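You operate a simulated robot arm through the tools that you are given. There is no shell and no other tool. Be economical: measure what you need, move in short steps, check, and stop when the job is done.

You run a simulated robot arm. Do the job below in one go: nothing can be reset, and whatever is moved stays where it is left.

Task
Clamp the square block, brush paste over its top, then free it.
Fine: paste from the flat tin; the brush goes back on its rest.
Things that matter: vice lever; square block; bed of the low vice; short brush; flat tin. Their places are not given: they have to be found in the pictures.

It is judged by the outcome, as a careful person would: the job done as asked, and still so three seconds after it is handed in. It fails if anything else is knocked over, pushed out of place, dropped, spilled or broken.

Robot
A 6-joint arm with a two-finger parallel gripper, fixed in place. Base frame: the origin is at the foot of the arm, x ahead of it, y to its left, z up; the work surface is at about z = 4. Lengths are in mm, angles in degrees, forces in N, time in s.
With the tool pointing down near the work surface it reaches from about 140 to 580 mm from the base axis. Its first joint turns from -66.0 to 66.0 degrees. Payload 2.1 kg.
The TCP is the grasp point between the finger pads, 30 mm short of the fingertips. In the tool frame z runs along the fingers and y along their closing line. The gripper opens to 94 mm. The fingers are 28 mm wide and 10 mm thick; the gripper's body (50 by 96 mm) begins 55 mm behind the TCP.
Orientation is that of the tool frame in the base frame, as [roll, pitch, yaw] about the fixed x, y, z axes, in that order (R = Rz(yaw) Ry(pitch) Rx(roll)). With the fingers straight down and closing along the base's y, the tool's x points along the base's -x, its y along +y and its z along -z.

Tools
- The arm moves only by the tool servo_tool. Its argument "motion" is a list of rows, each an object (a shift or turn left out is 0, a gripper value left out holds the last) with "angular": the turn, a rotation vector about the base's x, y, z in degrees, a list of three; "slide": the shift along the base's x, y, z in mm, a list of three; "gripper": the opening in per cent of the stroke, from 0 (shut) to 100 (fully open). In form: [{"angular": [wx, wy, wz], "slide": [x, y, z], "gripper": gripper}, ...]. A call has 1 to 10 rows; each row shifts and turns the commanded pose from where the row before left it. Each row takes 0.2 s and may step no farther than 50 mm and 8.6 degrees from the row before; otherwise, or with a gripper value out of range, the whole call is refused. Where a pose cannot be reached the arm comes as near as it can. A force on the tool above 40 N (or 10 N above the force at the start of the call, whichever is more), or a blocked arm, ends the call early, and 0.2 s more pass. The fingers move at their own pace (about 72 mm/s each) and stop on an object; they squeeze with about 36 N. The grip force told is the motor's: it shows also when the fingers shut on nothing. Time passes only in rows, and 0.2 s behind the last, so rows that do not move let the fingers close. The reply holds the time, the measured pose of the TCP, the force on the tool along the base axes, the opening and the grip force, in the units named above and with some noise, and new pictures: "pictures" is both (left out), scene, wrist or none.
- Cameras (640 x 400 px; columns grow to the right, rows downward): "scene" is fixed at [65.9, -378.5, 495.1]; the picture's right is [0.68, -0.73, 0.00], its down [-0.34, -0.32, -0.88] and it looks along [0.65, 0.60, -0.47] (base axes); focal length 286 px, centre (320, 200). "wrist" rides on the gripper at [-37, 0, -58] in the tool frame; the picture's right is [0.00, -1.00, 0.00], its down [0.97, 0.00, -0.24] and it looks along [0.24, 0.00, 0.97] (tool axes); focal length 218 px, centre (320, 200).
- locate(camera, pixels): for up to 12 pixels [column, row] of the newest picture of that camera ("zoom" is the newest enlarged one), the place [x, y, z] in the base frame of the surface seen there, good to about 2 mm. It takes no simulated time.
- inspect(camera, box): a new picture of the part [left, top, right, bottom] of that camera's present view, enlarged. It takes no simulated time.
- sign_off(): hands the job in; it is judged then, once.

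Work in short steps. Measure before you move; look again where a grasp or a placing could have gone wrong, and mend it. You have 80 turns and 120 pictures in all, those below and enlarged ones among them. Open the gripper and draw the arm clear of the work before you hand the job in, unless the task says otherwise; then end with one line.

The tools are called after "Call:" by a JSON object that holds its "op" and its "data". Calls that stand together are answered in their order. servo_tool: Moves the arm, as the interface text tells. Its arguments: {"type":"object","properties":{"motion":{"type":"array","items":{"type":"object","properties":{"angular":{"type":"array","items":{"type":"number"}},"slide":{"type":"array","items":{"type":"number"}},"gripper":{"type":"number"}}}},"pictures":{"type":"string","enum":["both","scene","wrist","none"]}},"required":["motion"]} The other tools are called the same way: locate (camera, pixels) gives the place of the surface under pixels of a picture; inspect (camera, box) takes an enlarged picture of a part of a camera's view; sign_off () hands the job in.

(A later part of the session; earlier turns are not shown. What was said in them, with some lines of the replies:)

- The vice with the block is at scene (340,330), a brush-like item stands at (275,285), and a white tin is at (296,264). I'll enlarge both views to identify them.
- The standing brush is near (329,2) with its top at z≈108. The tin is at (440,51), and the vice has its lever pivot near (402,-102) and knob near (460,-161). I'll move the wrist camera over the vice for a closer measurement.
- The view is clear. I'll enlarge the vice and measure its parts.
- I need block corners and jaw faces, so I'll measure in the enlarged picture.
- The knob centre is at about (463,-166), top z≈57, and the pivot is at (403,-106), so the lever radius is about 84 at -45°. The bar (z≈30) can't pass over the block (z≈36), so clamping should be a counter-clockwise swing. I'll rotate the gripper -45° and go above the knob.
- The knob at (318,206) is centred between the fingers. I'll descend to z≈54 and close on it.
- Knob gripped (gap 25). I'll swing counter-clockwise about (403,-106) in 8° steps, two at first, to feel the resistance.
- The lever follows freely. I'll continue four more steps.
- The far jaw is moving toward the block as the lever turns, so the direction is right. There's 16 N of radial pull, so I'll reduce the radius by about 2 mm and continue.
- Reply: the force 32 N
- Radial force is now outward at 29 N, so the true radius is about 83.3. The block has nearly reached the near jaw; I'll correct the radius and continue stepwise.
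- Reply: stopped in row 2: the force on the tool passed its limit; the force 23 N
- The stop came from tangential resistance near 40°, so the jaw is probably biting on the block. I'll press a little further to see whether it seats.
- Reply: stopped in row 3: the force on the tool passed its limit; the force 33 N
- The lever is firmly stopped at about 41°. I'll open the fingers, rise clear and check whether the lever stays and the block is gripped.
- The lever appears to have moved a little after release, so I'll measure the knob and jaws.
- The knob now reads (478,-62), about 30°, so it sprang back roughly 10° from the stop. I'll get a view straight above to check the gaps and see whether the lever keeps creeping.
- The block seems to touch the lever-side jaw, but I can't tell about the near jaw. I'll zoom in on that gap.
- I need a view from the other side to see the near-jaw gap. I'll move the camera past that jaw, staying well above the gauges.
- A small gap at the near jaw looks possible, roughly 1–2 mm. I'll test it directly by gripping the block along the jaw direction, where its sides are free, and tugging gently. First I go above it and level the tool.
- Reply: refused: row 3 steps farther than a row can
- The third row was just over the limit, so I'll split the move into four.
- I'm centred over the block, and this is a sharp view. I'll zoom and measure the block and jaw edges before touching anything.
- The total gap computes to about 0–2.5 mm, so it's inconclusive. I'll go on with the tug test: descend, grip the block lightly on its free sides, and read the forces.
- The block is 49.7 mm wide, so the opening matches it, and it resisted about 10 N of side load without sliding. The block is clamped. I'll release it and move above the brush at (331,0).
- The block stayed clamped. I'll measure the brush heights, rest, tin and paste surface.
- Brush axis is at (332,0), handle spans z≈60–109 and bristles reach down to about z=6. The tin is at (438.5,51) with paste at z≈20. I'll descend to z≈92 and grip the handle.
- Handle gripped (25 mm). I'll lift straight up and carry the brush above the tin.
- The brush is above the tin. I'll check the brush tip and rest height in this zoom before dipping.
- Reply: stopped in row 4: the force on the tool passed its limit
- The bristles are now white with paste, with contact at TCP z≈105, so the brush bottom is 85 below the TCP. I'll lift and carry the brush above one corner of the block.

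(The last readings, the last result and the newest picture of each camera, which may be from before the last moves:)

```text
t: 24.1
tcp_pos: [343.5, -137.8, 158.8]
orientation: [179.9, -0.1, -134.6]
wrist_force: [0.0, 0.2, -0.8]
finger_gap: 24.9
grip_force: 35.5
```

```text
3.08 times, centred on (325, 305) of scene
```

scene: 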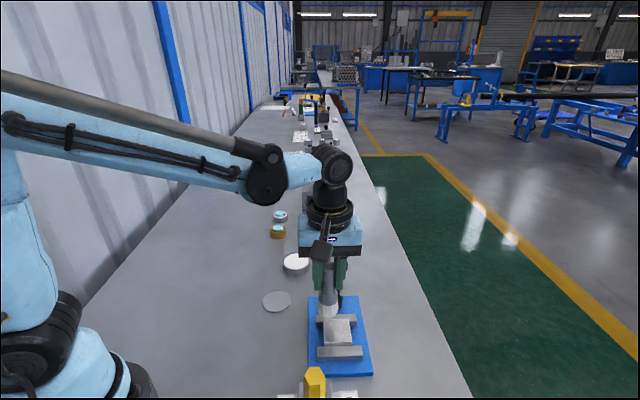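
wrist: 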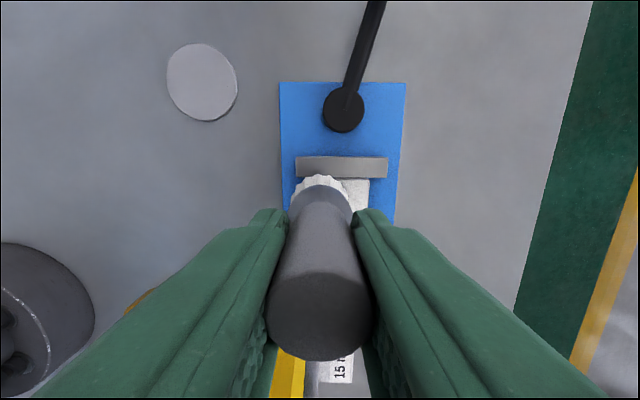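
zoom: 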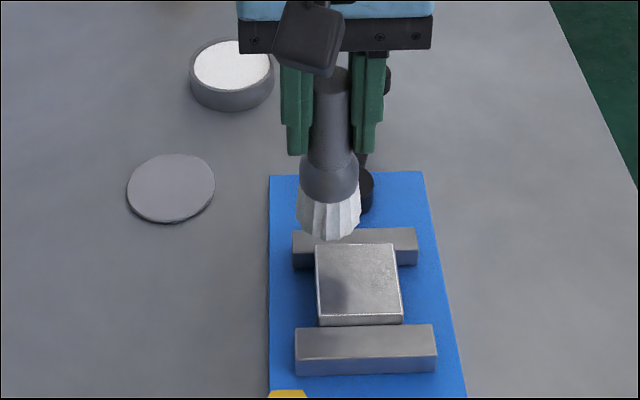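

Now I descend gently to touch the block's top, with contact expected at TCP z≈121.

Call:
{"op": "servo_tool", "data": {"motion": [{"slide": [2, -1.5, -20]}, {"slide": [0, 0, -14]}, {"slide": [0, 0, -2]}, {"slide": [0, 0, -1]}, {}], "pictures": "none"}}

```text
t: 25.3
tcp_pos: [346.6, -138.4, 123.1]
orientation: [179.8, -0.1, -134.6]
wrist_force: [-2.9, 0.1, 17.6]
finger_gap: 24.5
grip_force: 36.1
```

Contact at z≈123 with about 18 N. I'll ease up slightly and stroke along the jaw direction, then across in serpentine tracks.

Call:
{"op": "servo_tool", "data": {"motion": [{"slide": [0, 0, 0.7]}, {"slide": [5.7, -5.6, 0]}, {"slide": [5.7, -5.6, 0]}, {"slide": [5.7, -5.6, 0]}, {"slide": [5.7, -5.6, 0]}, {}], "pictures": "scene"}}

Call:
{"op": "inspect", "data": {"camera": "scene", "box": [290, 270, 390, 370]}}

```text
t: 26.7
tcp_pos: [370.3, -164.1, 122.5]
orientation: [179.9, -0.1, -134.7]
wrist_force: [0.4, -0.8, -1.1]
finger_gap: 24.8
grip_force: 35.8
```

scene: 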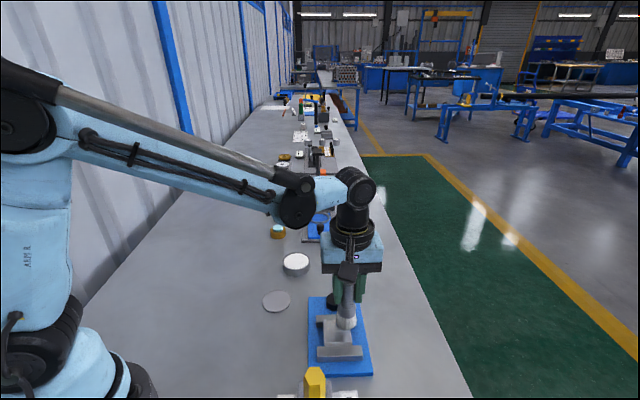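

```text
4.00 times, centred on (340, 320) of scene
```

zoom: 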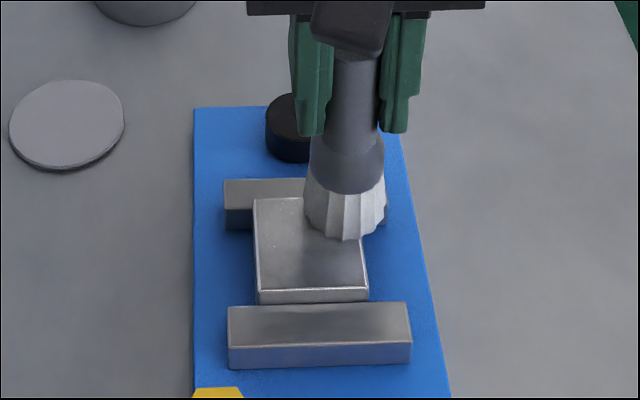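

Contact was lost during the stroke (force ≈0) and no paste shows. I'll press down 1.5 mm and stroke back.

Call:
{"op": "servo_tool", "data": {"motion": [{"slide": [0, 0, -0.8]}, {"slide": [0, 0, -0.7]}, {}], "pictures": "none"}}

Call:
{"op": "inspect", "data": {"camera": "scene", "box": [300, 280, 380, 360]}}

```text
t: 27.5
tcp_pos: [371.1, -162.3, 122.6]
orientation: [179.9, -0.1, -134.5]
wrist_force: [0.2, -0.4, 15.3]
finger_gap: 24.8
grip_force: 36.7
```

```text
5.00 times, centred on (340, 320) of scene
```

zoom: 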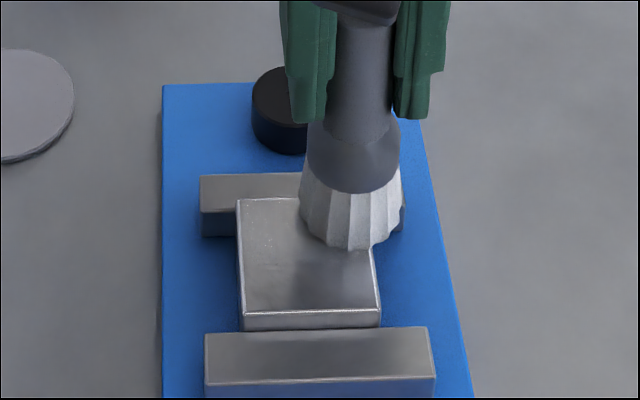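

Contact is 15 N now. I'll stroke back and then shift toward the centre.

Call:
{"op": "servo_tool", "data": {"motion": [{"slide": [-5.7, 5.6, 0]}, {"slide": [-5.7, 5.6, 0]}, {"slide": [-5.7, 5.6, 0]}, {"slide": [-5.0, 5.0, 0]}, {"slide": [-4.9, -5, 0]}, {"slide": [-4.9, -5, 0]}, {}], "pictures": "none"}}

Call:
{"op": "inspect", "data": {"camera": "scene", "box": [300, 280, 380, 360]}}

```text
t: 29.1
tcp_pos: [338.9, -151.3, 121.8]
orientation: [179.9, -0.1, -134.6]
wrist_force: [0.9, 0.5, -0.1]
finger_gap: 24.7
grip_force: 35.9
```

```text
5.00 times, centred on (340, 320) of scene
```

zoom: 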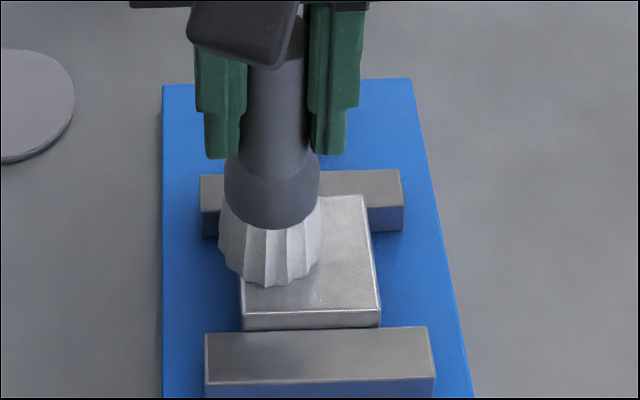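

Contact is lost again, so the brush may be riding up slightly in the grip. I'll lower in small steps here and check.

Call:
{"op": "servo_tool", "data": {"motion": [{"slide": [0, 0, -0.7]}, {"slide": [0, 0, -0.6]}, {}], "pictures": "wrist"}}

Call:
{"op": "inspect", "data": {"camera": "wrist", "box": [240, 130, 440, 290]}}

```text
t: 29.9
tcp_pos: [338.7, -150.8, 121.0]
orientation: [179.9, -0.1, -134.6]
wrist_force: [0.3, -1.5, 20.8]
finger_gap: 24.5
grip_force: 36.3
```

wrist: 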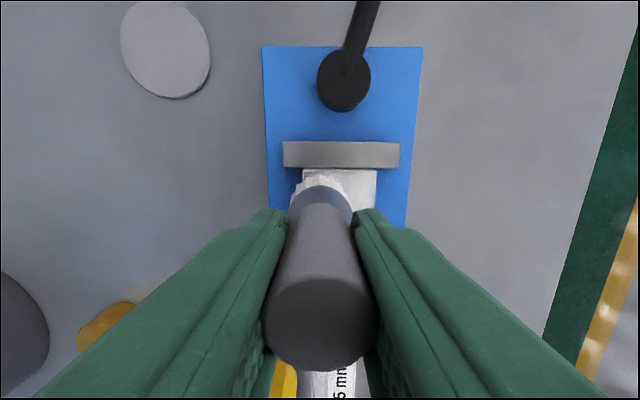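

```text
2.50 times, centred on (340, 210) of wrist
```

zoom: 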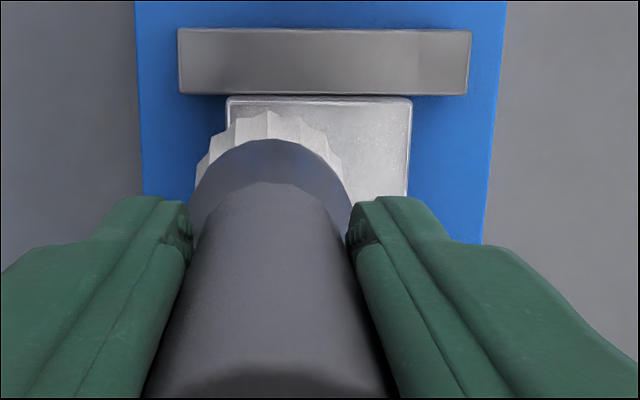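

Contact is 21 N, and the block top looks brighter where brushed. I'll stroke along the middle track with a slight downward bias.

Call:
{"op": "servo_tool", "data": {"motion": [{"slide": [5.7, -5.6, -0.1]}, {"slide": [5.7, -5.6, -0.1]}, {"slide": [5.7, -5.6, -0.1]}], "pictures": "none"}}

Call:
{"op": "inspect", "data": {"camera": "scene", "box": [300, 280, 380, 360]}}

```text
t: 30.7
tcp_pos: [355.2, -165.9, 120.5]
orientation: [179.8, 0.0, -134.6]
wrist_force: [-8.6, 9.1, 37.2]
finger_gap: 24.5
grip_force: 36.0
```

```text
5.00 times, centred on (340, 320) of scene
```

zoom: 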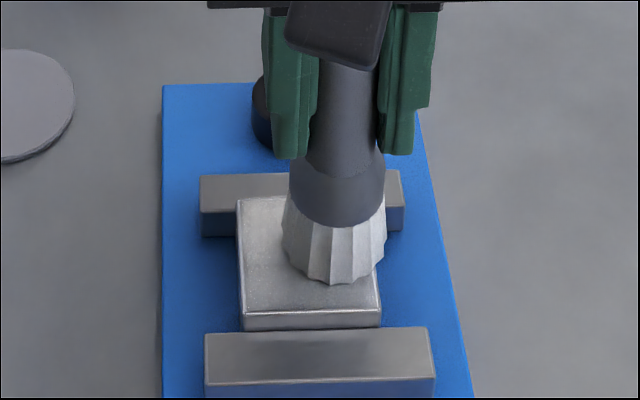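

Force rose to 37 N. I'll raise 0.7 mm, shift to the near-jaw track and stroke back.

Call:
{"op": "servo_tool", "data": {"motion": [{"slide": [0, 0, 0.7]}, {"slide": [-5, -5, 0]}, {"slide": [-5, -5, 0]}, {}], "pictures": "none"}}

Call:
{"op": "inspect", "data": {"camera": "scene", "box": [300, 280, 380, 360]}}

```text
t: 31.7
tcp_pos: [346.4, -178.2, 121.9]
orientation: [-179.9, -0.1, -134.7]
wrist_force: [2.9, 0.0, 10.8]
finger_gap: 24.4
grip_force: 35.9
```

```text
5.00 times, centred on (340, 320) of scene
```

zoom: 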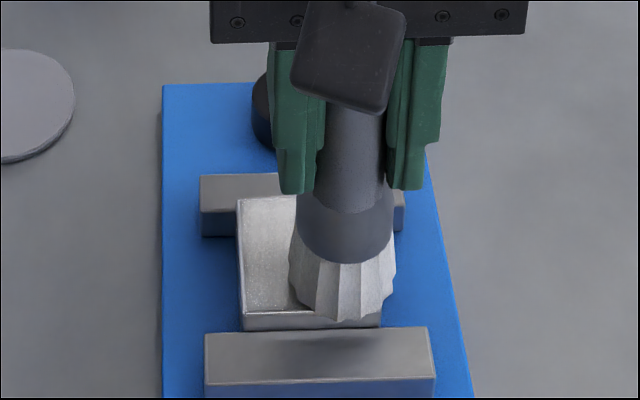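

Contact is 11 N and the top is visibly lightening. I'll stroke along the near-jaw edge.

Call:
{"op": "servo_tool", "data": {"motion": [{"slide": [-5.7, 5.6, -0.1]}, {"slide": [-5.7, 5.6, -0.1]}, {"slide": [-5.7, 5.6, 0]}, {"slide": [-3, 3, 0]}, {}], "pictures": "none"}}

Call:
{"op": "inspect", "data": {"camera": "scene", "box": [300, 280, 380, 360]}}

```text
t: 32.9
tcp_pos: [326.0, -157.5, 121.3]
orientation: [-179.9, -0.2, -134.7]
wrist_force: [7.1, -8.0, 26.8]
finger_gap: 24.5
grip_force: 35.9
```

```text
5.00 times, centred on (340, 320) of scene
```

zoom: 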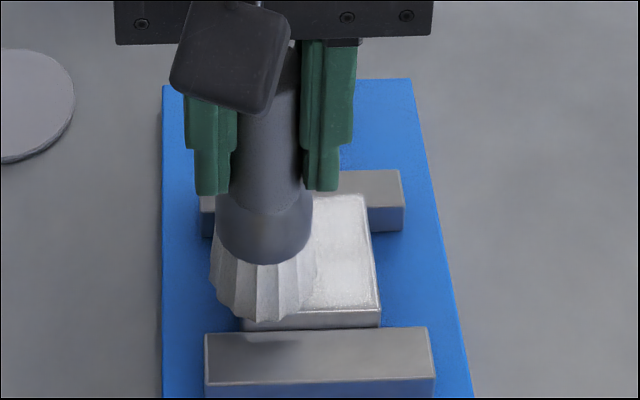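

The top is turning white. I'll go up the left edge to the far side and stroke along it again, this time in contact.

Call:
{"op": "servo_tool", "data": {"motion": [{"slide": [4.6, 4.6, 0.4]}, {"slide": [4.6, 4.6, 0]}, {"slide": [4.6, 4.6, 0]}, {"slide": [4.6, 4.6, 0]}, {}], "pictures": "none"}}

```text
t: 34.1
tcp_pos: [344.7, -138.6, 121.2]
orientation: [179.9, 0.0, -134.6]
wrist_force: [0.2, -0.7, 0.5]
finger_gap: 25.1
grip_force: 36.4
```

Force is near zero, so I'll lower by 1 mm and stroke the far edge.

Call:
{"op": "servo_tool", "data": {"motion": [{"slide": [0, 0, -1]}, {"slide": [5.7, -5.6, 0]}, {"slide": [5.7, -5.6, -0.1]}, {"slide": [5.7, -5.6, -0.1]}, {"slide": [5.7, -5.6, 0]}, {}], "pictures": "none"}}

Call:
{"op": "inspect", "data": {"camera": "scene", "box": [300, 280, 380, 360]}}

```text
t: 34.9
tcp_pos: [352.0, -146.8, 121.4]
orientation: [179.7, -0.1, -134.6]
wrist_force: [-0.5, 0.2, 14.3]
finger_gap: 24.3
grip_force: 36.5
stopped in row 3: the force on the tool passed its limit (the readings are from after the stop); the commanded pose is now the measured one
```

```text
5.00 times, centred on (340, 320) of scene
```

zoom: 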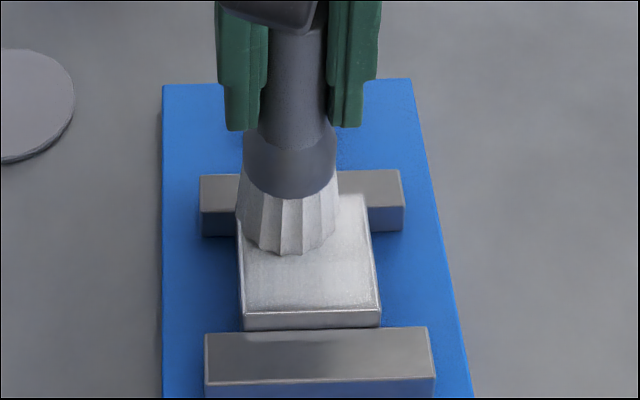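

It stopped on a force spike and now sits at 14 N contact. I'll continue the stroke at constant height.

Call:
{"op": "servo_tool", "data": {"motion": [{"slide": [4.5, -4.5, 0.2]}, {"slide": [4.5, -4.5, 0]}, {"slide": [4.5, -4.5, 0]}, {"slide": [4, -4, 0]}, {}], "pictures": "none"}}

Call:
{"op": "inspect", "data": {"camera": "scene", "box": [300, 280, 380, 360]}}

```text
t: 36.1
tcp_pos: [370.1, -165.2, 121.8]
orientation: [179.8, -0.1, -134.6]
wrist_force: [-4.1, 5.4, 17.3]
finger_gap: 24.4
grip_force: 36.3
```

```text
5.00 times, centred on (340, 320) of scene
```

zoom: 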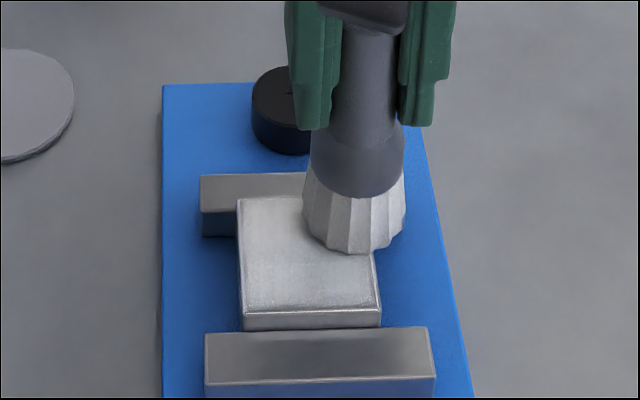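

Contact is steady at 17 N. One more serpentine: middle track back, then the near track.

Call:
{"op": "servo_tool", "data": {"motion": [{"slide": [-4.6, -4.6, 0.1]}, {"slide": [-4.6, -4.6, 0]}, {"slide": [-5, 5, 0]}, {"slide": [-5, 5, 0]}, {"slide": [-5, 5, 0]}, {"slide": [-5, 5, 0]}, {}], "pictures": "none"}}

```text
t: 37.7
tcp_pos: [339.8, -153.5, 121.0]
orientation: [179.7, -0.1, -134.6]
wrist_force: [2.3, -2.5, 14.9]
finger_gap: 24.6
grip_force: 36.2
```

Call:
{"op": "servo_tool", "data": {"motion": [{"slide": [-4.6, -4.6, 0.1]}, {"slide": [-4.6, -4.6, 0]}, {"slide": [5, -5, 0]}, {"slide": [5, -5, 0]}, {"slide": [5, -5, 0]}, {"slide": [5, -5, 0]}, {}], "pictures": "none"}}

Call:
{"op": "inspect", "data": {"camera": "scene", "box": [300, 280, 380, 360]}}

```text
t: 39.3
tcp_pos: [352.5, -182.6, 120.0]
orientation: [179.8, -0.1, -134.7]
wrist_force: [0.9, -1.4, 4.0]
finger_gap: 24.3
grip_force: 35.3
```

```text
5.00 times, centred on (340, 320) of scene
```

zoom: 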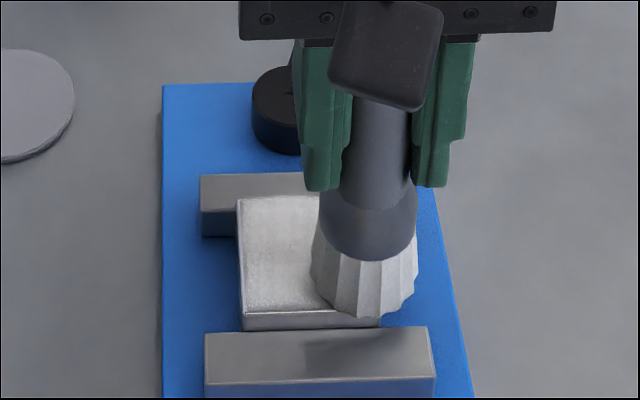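

I'll lift off and look at the top before carrying the brush away.

Call:
{"op": "servo_tool", "data": {"motion": [{"slide": [0, 0, 25]}, {"slide": [-3, 40, 12]}, {"slide": [-3, 40, 0]}, {}], "pictures": "both"}}

Call:
{"op": "inspect", "data": {"camera": "scene", "box": [300, 280, 380, 360]}}

Call:
{"op": "inspect", "data": {"camera": "wrist", "box": [320, 180, 480, 300]}}

```text
t: 40.3
tcp_pos: [346.3, -102.6, 156.5]
orientation: [179.8, -0.1, -134.6]
wrist_force: [-0.5, -0.4, -1.8]
finger_gap: 24.4
grip_force: 35.6
```

scene: 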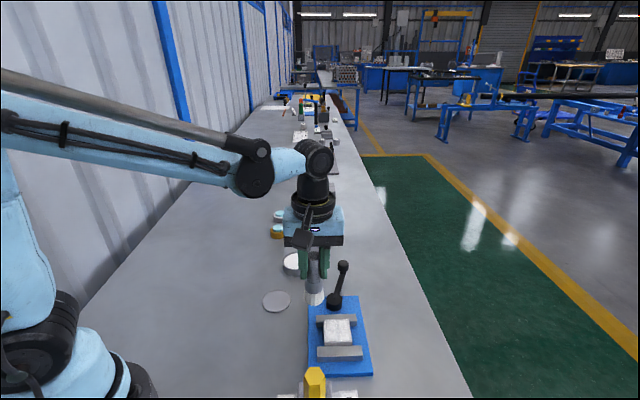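
wrist: 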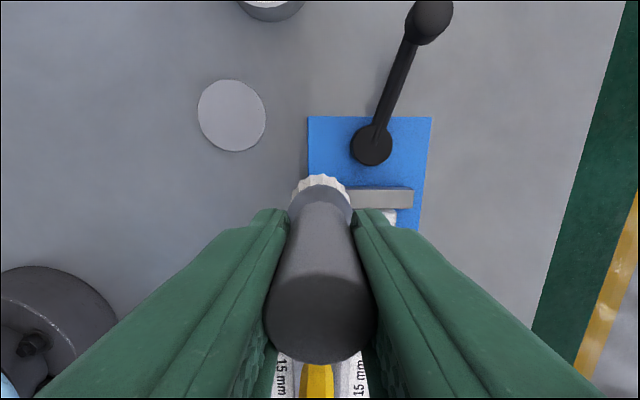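

```text
5.00 times, centred on (340, 320) of scene
```

zoom: 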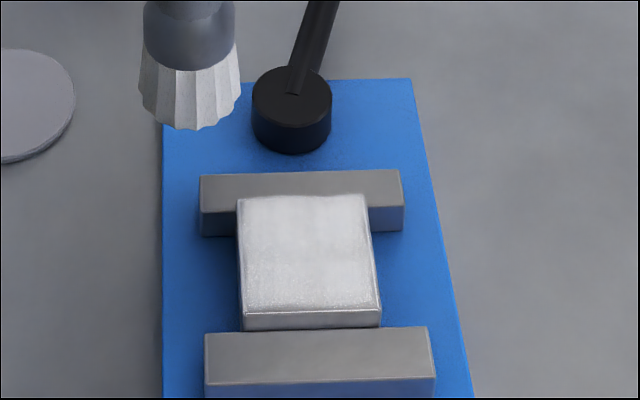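

```text
3.33 times, centred on (400, 240) of wrist
```

zoom: 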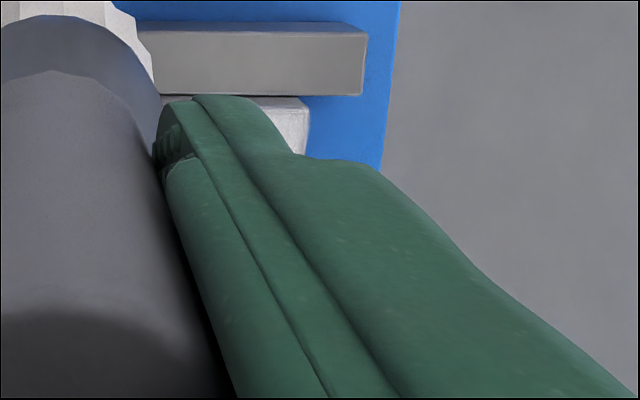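

The top is white nearly everywhere. I'll zoom in on the edges to judge coverage.

Call:
{"op": "inspect", "data": {"camera": "scene", "box": [322, 312, 356, 352]}}

```text
10.00 times, centred on (339, 332) of scene
```

zoom: 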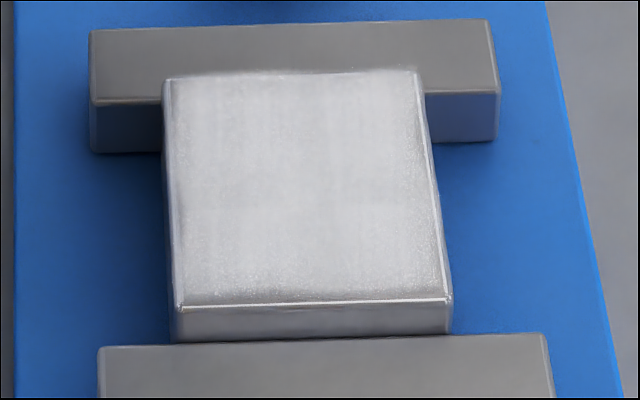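

Coverage is thinner along the near and left edges. The brush is still loaded, so I'll do another pass there.

Call:
{"op": "servo_tool", "data": {"motion": [{"slide": [-11, -29, 0]}, {"slide": [-11.2, -28.6, 0]}, {"slide": [0, 0, -20]}, {"slide": [0, 0, -14]}, {"slide": [0, 0, -1.2]}, {}], "pictures": "none"}}

```text
t: 41.7
tcp_pos: [323.1, -159.9, 123.1]
orientation: [179.7, -0.1, -134.6]
wrist_force: [-0.5, 1.4, 27.5]
finger_gap: 23.8
grip_force: 35.8
```

Call:
{"op": "servo_tool", "data": {"motion": [{"slide": [0, 0, 0.5]}, {"slide": [5, -5, 0]}, {"slide": [5, -5, 0]}, {"slide": [5, -5, 0]}, {"slide": [5, -5, 0]}, {"slide": [3, -3, 0]}, {}], "pictures": "none"}}

```text
t: 43.3
tcp_pos: [346.9, -184.2, 123.4]
orientation: [179.7, -0.1, -134.6]
wrist_force: [-0.1, 0.6, -0.4]
finger_gap: 23.4
grip_force: 36.5
```

I lost contact at the end and the grip gap shrank to 23.4, so I'll check the brush in hand.

Call:
{"op": "servo_tool", "data": {"motion": [{"slide": [0, 0, -0.7]}, {"slide": [0, 0, -0.6]}, {}], "pictures": "scene"}}

Call:
{"op": "inspect", "data": {"camera": "scene", "box": [290, 240, 390, 350]}}

```text
t: 44.1
tcp_pos: [346.9, -184.3, 122.7]
orientation: [179.7, -0.1, -134.6]
wrist_force: [-0.2, 0.4, 31.0]
finger_gap: 23.5
grip_force: 36.0
```

scene: 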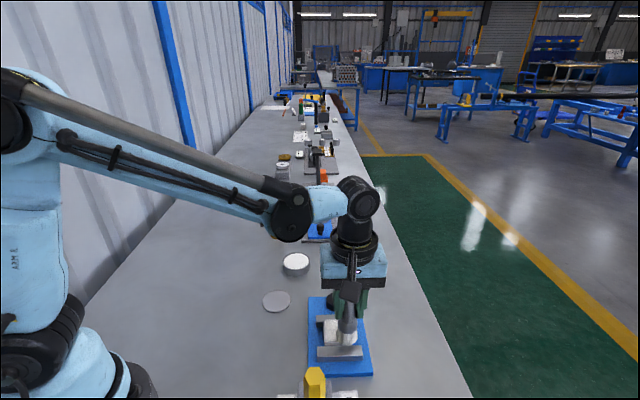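

```text
3.64 times, centred on (340, 295) of scene
```

zoom: 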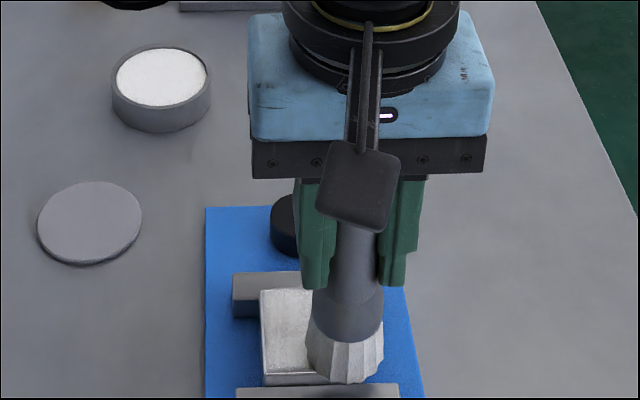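

The brush is still held, with contact at 31 N. I'll ease off a touch, stroke back along the near edge, then up the left edge.

Call:
{"op": "servo_tool", "data": {"motion": [{"slide": [0, 0, 0.3]}, {"slide": [-5, 5, 0]}, {"slide": [-5, 5, 0]}, {"slide": [-5, 5, 0]}, {"slide": [-5, 5, 0]}, {"slide": [-4, 4, 0]}, {"slide": [4.5, 4.5, 0]}, {"slide": [4.5, 4.5, 0]}, {"slide": [4.5, 4.5, 0]}, {"slide": [4.5, 4.5, 0]}], "pictures": "none"}}

```text
t: 46.3
tcp_pos: [339.9, -141.6, 122.2]
orientation: [179.6, -0.2, -134.7]
wrist_force: [-4.9, -4.2, 15.2]
finger_gap: 23.4
grip_force: 36.3
```

Contact held throughout. I'll lift, move aside and look.

Call:
{"op": "servo_tool", "data": {"motion": [{"slide": [0, 0, 25]}, {"slide": [-1, 35, 15]}, {"slide": [-1, 35, 0]}, {"slide": [-1, 35, 0]}, {}], "pictures": "both"}}

Call:
{"op": "inspect", "data": {"camera": "scene", "box": [322, 312, 356, 352]}}

Call:
{"op": "inspect", "data": {"camera": "scene", "box": [240, 200, 340, 320]}}

```text
t: 47.5
tcp_pos: [338.0, -36.2, 162.1]
orientation: [179.7, -0.1, -134.6]
wrist_force: [-1.0, -0.3, -1.6]
finger_gap: 23.5
grip_force: 35.6
```

scene: 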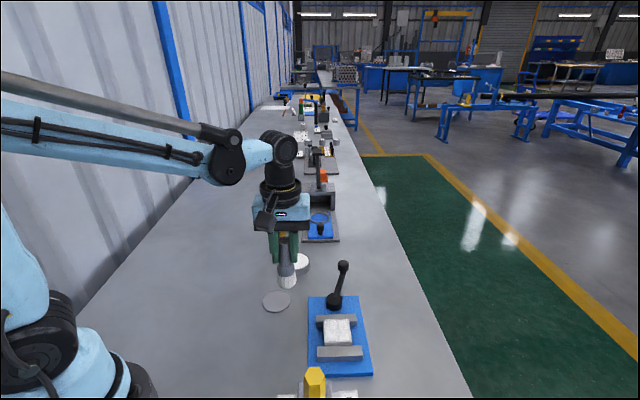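
wrist: 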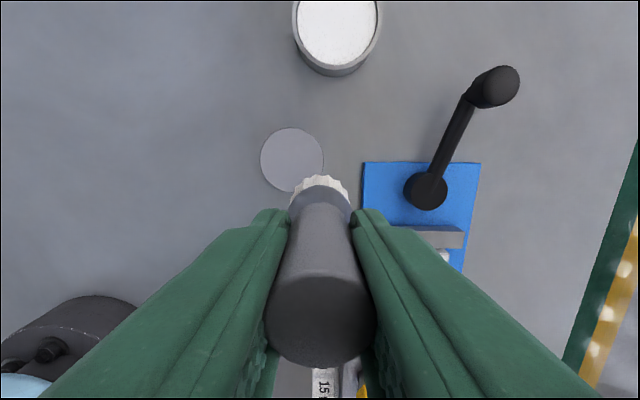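

```text
10.00 times, centred on (339, 332) of scene
```

zoom: 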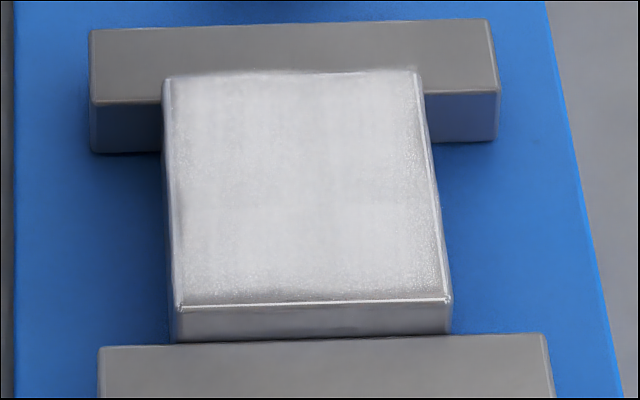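

```text
3.33 times, centred on (290, 260) of scene
```

zoom: 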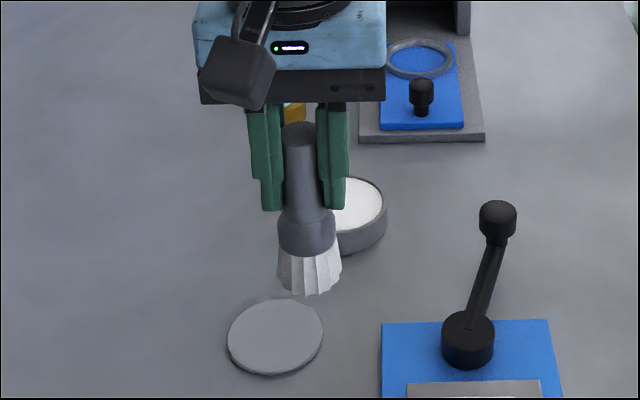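

Coverage is good and even, so now the brush goes back to its rest. I'll check the brush position relative to the gripper.

Call:
{"op": "locate", "data": {"camera": "zoom", "pixels": [[299, 128], [298, 160], [305, 230], [310, 275], [310, 292], [278, 283], [342, 278], [275, 337]]}}

```text
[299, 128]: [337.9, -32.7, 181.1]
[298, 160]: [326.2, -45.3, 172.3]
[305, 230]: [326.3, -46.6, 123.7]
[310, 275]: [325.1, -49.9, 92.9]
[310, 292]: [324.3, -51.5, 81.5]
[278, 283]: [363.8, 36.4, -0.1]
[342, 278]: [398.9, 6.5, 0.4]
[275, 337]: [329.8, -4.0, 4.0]
```

The brush is upright and centred within 2 mm. I'll move over the rest and lower it, slowing near contact (expected TCP z≈91–92).

Call:
{"op": "servo_tool", "data": {"motion": [{"slide": [-3, 18, 0]}, {"slide": [-2.7, 18.5, 0]}, {"slide": [0, 0, -30]}, {"slide": [0, 0, -30]}, {"slide": [0, 0, -6]}, {"slide": [0, 0, -2]}, {}], "pictures": "both"}}

Call:
{"op": "inspect", "data": {"camera": "scene", "box": [230, 220, 330, 330]}}

```text
t: 49.1
tcp_pos: [331.7, 0.1, 93.6]
orientation: [179.6, 0.0, -134.7]
wrist_force: [0.2, 1.0, 0.1]
finger_gap: 23.4
grip_force: 35.8
```

scene: 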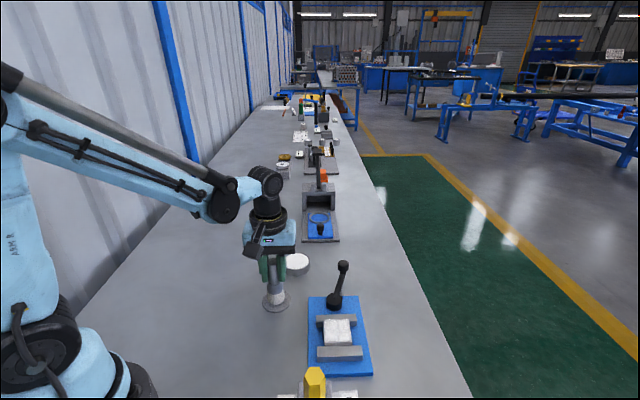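
wrist: 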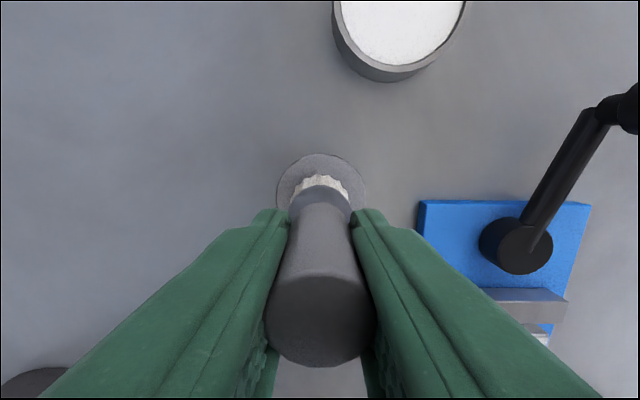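

```text
3.64 times, centred on (280, 275) of scene
```

zoom: 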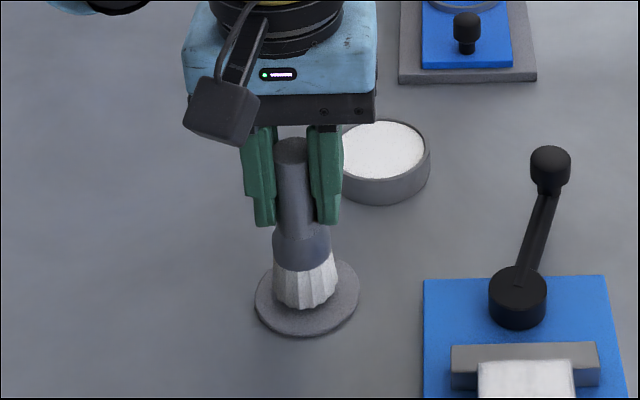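

Well centred, with no contact yet. I'll lower in 1 mm steps until it touches.

Call:
{"op": "servo_tool", "data": {"motion": [{"slide": [0, 0, -0.8]}, {"slide": [0, 0, -0.7]}, {}], "pictures": "none"}}

```text
t: 49.9
tcp_pos: [332.2, 0.0, 93.0]
orientation: [179.7, -0.2, -134.7]
wrist_force: [-0.8, -0.3, -0.9]
finger_gap: 23.8
grip_force: 35.9
```

Call:
{"op": "servo_tool", "data": {"motion": [{"slide": [0, 0, -0.8]}, {"slide": [0, 0, -0.7]}, {}], "pictures": "none"}}

```text
t: 50.7
tcp_pos: [332.2, -0.1, 91.6]
orientation: [179.7, -0.2, -134.6]
wrist_force: [-0.9, -0.3, 0.0]
finger_gap: 23.3
grip_force: 36.5
```

Call:
{"op": "servo_tool", "data": {"motion": [{"slide": [0, 0, -0.8]}, {"slide": [0, 0, -0.7]}, {}], "pictures": "none"}}

```text
t: 51.5
tcp_pos: [331.6, -0.4, 89.6]
orientation: [179.6, -0.1, -134.7]
wrist_force: [-0.9, 0.8, 10.4]
finger_gap: 23.1
grip_force: 36.1
```

It touches at 10 N. I'll release gently and rise straight up.

Call:
{"op": "servo_tool", "data": {"motion": [{"gripper": 35}, {"gripper": 60}, {}, {"slide": [0, 0, 25]}, {"slide": [0, 0, 40]}, {"slide": [0, 0, 40]}, {}], "pictures": "both"}}

Call:
{"op": "inspect", "data": {"camera": "scene", "box": [230, 220, 390, 380]}}

```text
t: 53.1
tcp_pos: [330.4, -0.3, 195.9]
orientation: [179.8, -0.1, -134.7]
wrist_force: [0.4, -0.4, -0.7]
finger_gap: 56.1
grip_force: 0.1
```

scene: 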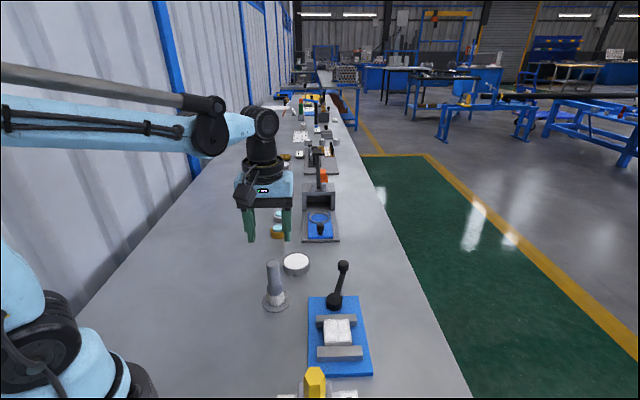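
wrist: 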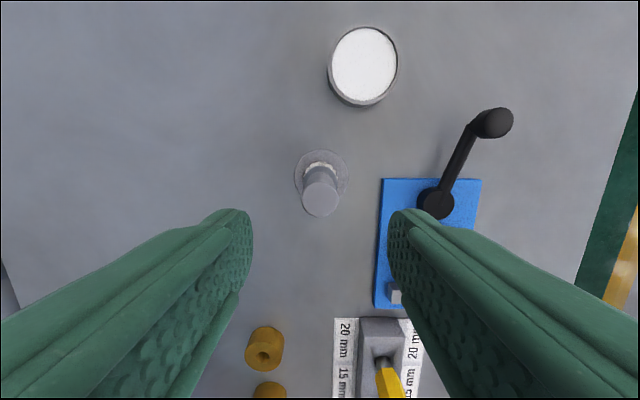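

```text
2.50 times, centred on (310, 300) of scene
```

zoom: 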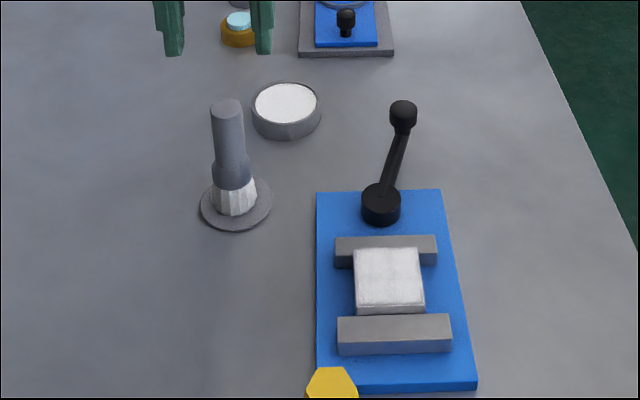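

The brush stands on its rest. Next I free the block: I'll go over the knob at (477,-63.5), yawing -15.6° to align with its tangent.

Call:
{"op": "servo_tool", "data": {"motion": [{"slide": [36.7, -15.8, 0], "angular": [0, 0, -7.8], "gripper": 55}, {"slide": [36.7, -15.8, 0], "angular": [0, 0, -7.8]}, {"slide": [36.7, -15.8, 0]}, {"slide": [36.5, -15.8, 0]}, {"slide": [0, 0, -38]}, {"slide": [0, 0, -38]}, {}], "pictures": "wrist"}}

Call:
{"op": "locate", "data": {"camera": "wrist", "pixels": [[320, 206], [320, 300]]}}

```text
t: 54.7
tcp_pos: [477.9, -64.5, 118.8]
orientation: [179.8, 0.0, -150.1]
wrist_force: [-0.7, -0.5, -0.3]
finger_gap: 51.7
grip_force: 0.2
```

wrist: 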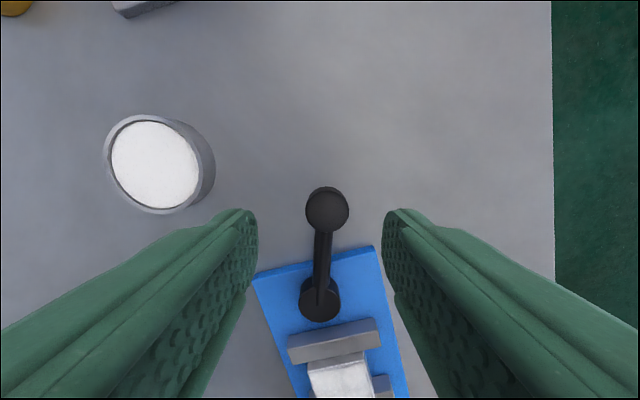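

```text
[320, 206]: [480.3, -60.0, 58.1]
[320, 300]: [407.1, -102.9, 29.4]
```

The knob at column 327 is about 4 mm to the right of centre. I'll correct, descend and grip.

Call:
{"op": "servo_tool", "data": {"motion": [{"slide": [1.2, -2.8, -22]}, {"slide": [0, 0, -22]}, {"slide": [0, 0, -20]}, {}, {"gripper": 0}, {}, {}, {}], "pictures": "wrist"}}

```text
t: 56.5
tcp_pos: [479.4, -65.0, 55.7]
orientation: [179.7, -0.1, -150.1]
wrist_force: [2.7, -0.4, -11.9]
finger_gap: 25.3
grip_force: 45.0
```

wrist: 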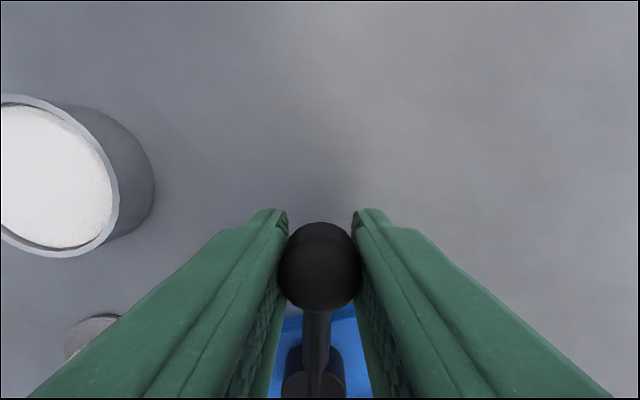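

Gripped. I'll swing it back clockwise about the pivot, four steps first.

Call:
{"op": "servo_tool", "data": {"motion": [{"slide": [4.7, -10.6, 0], "angular": [0, 0, -8]}, {"slide": [3.2, -11.2, 0], "angular": [0, 0, -8]}, {"slide": [1.6, -11.5, 0], "angular": [0, 0, -8]}, {"slide": [0, -11.6, 0], "angular": [0, 0, -8]}, {}], "pictures": "none"}}

Call:
{"op": "inspect", "data": {"camera": "scene", "box": [290, 250, 400, 370]}}

```text
t: 57.7
tcp_pos: [490.0, -112.0, 54.1]
orientation: [179.7, 0.0, 177.7]
wrist_force: [16.3, 0.9, -13.4]
finger_gap: 25.7
grip_force: 44.7
```

```text
3.33 times, centred on (345, 310) of scene
```

zoom: 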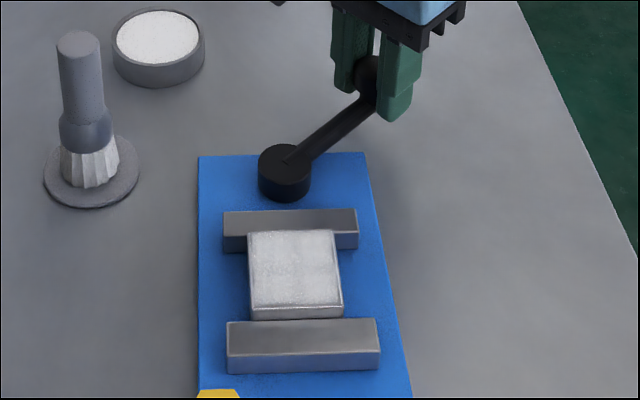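

The lever follows. I'll continue to the open position.

Call:
{"op": "servo_tool", "data": {"motion": [{"slide": [-1.2, -11.5, 0], "angular": [0, 0, -8]}, {"slide": [-3.0, -11.2, 0], "angular": [0, 0, -8]}, {"slide": [-4.7, -10.6, 0], "angular": [0, 0, -8]}, {"slide": [-6.2, -9.9, 0], "angular": [0, 0, -8]}, {}], "pictures": "none"}}

Call:
{"op": "inspect", "data": {"camera": "scene", "box": [290, 250, 400, 370]}}

```text
t: 58.9
tcp_pos: [473.9, -154.0, 53.6]
orientation: [179.6, 0.0, 145.5]
wrist_force: [14.9, -9.5, -13.5]
finger_gap: 25.5
grip_force: 44.9
```

```text
3.33 times, centred on (345, 310) of scene
```

zoom: 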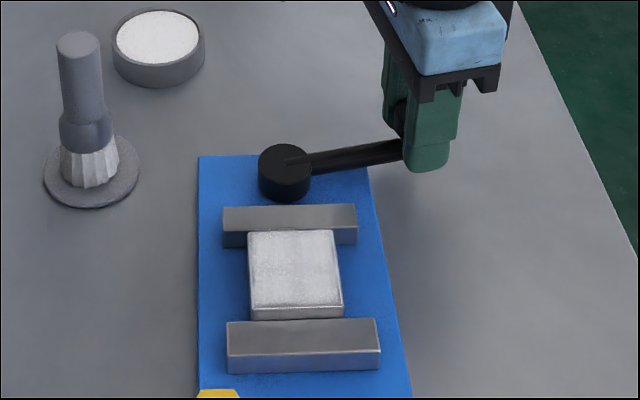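

The far jaw has backed away. About 10° more gets the lever to its original open position.

Call:
{"op": "servo_tool", "data": {"motion": [{"slide": [-4.4, -5.6, 0], "angular": [0, 0, -5]}, {"slide": [-5, -5, 0], "angular": [0, 0, -5]}, {}], "pictures": "none"}}

Call:
{"op": "inspect", "data": {"camera": "scene", "box": [290, 250, 400, 370]}}

```text
t: 59.7
tcp_pos: [465.1, -166.0, 55.6]
orientation: [179.7, 0.1, 135.6]
wrist_force: [17.0, -16.2, 1.5]
finger_gap: 25.7
grip_force: 44.8
```

```text
3.33 times, centred on (345, 310) of scene
```

zoom: 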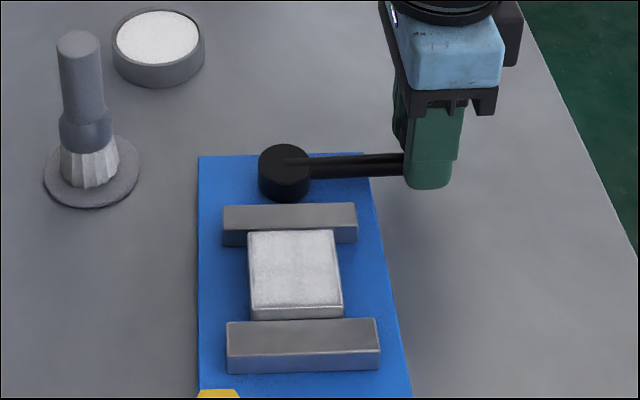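

The lever is back at its original angle and the jaw has retracted. I'll release, rise and move clear over open bench for a final check.

Call:
{"op": "servo_tool", "data": {"motion": [{"gripper": 50}, {}, {"slide": [0, 0, 30]}, {"slide": [0, 0, 40]}, {"slide": [0, 0, 45]}, {"slide": [0, 0, 45]}, {"slide": [-20, 25, 20]}, {"slide": [-20, 25, 20]}, {}], "pictures": "both"}}

Call:
{"op": "inspect", "data": {"camera": "scene", "box": [240, 240, 400, 390]}}

Call:
{"op": "inspect", "data": {"camera": "scene", "box": [310, 300, 370, 360]}}

```text
t: 61.7
tcp_pos: [423.8, -112.9, 254.7]
orientation: [179.7, 0.0, 135.8]
wrist_force: [0.1, 0.2, 0.5]
finger_gap: 46.8
grip_force: 0.1
```

scene: 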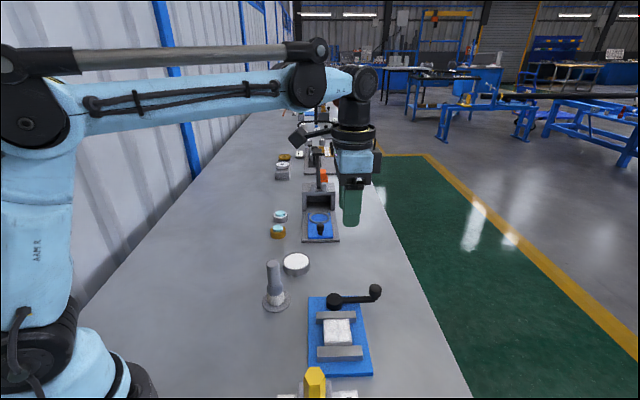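
wrist: 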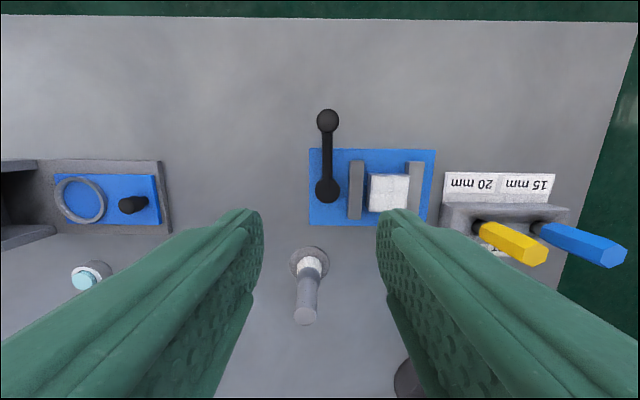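

```text
2.67 times, centred on (320, 315) of scene
```

zoom: 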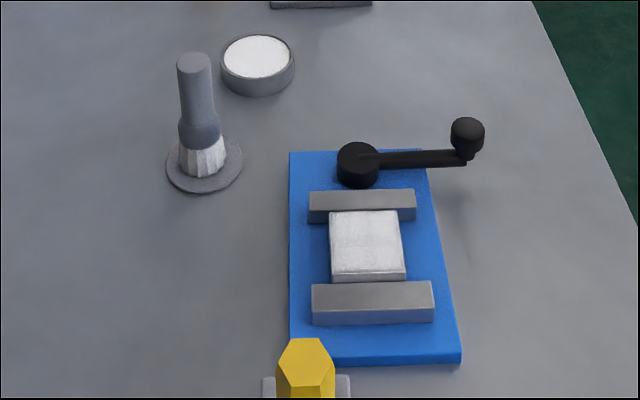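

```text
6.67 times, centred on (340, 330) of scene
```

zoom: 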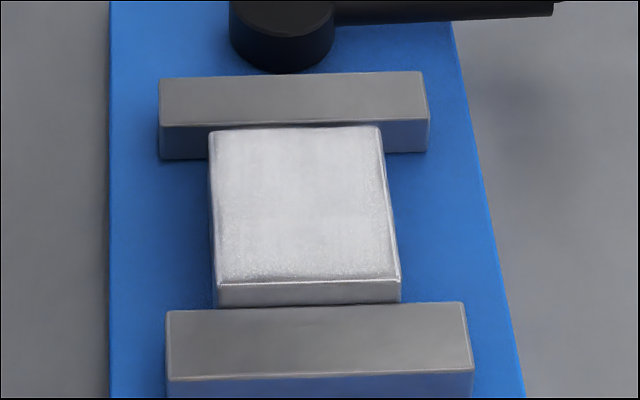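

The wrist view shows a gap between the far jaw and the block, so the block is free. Its top is pasted, the brush stands on its rest, the tin is unmoved, and the arm is clear with the gripper open, so I'm handing in.

Call:
{"op": "sign_off", "data": {}}

```text
The job is handed in.
```

The block was clamped, its top brushed with paste from the flat tin (slightly thinner at the left rim), and then freed. The brush is back on its rest and nothing else was disturbed.
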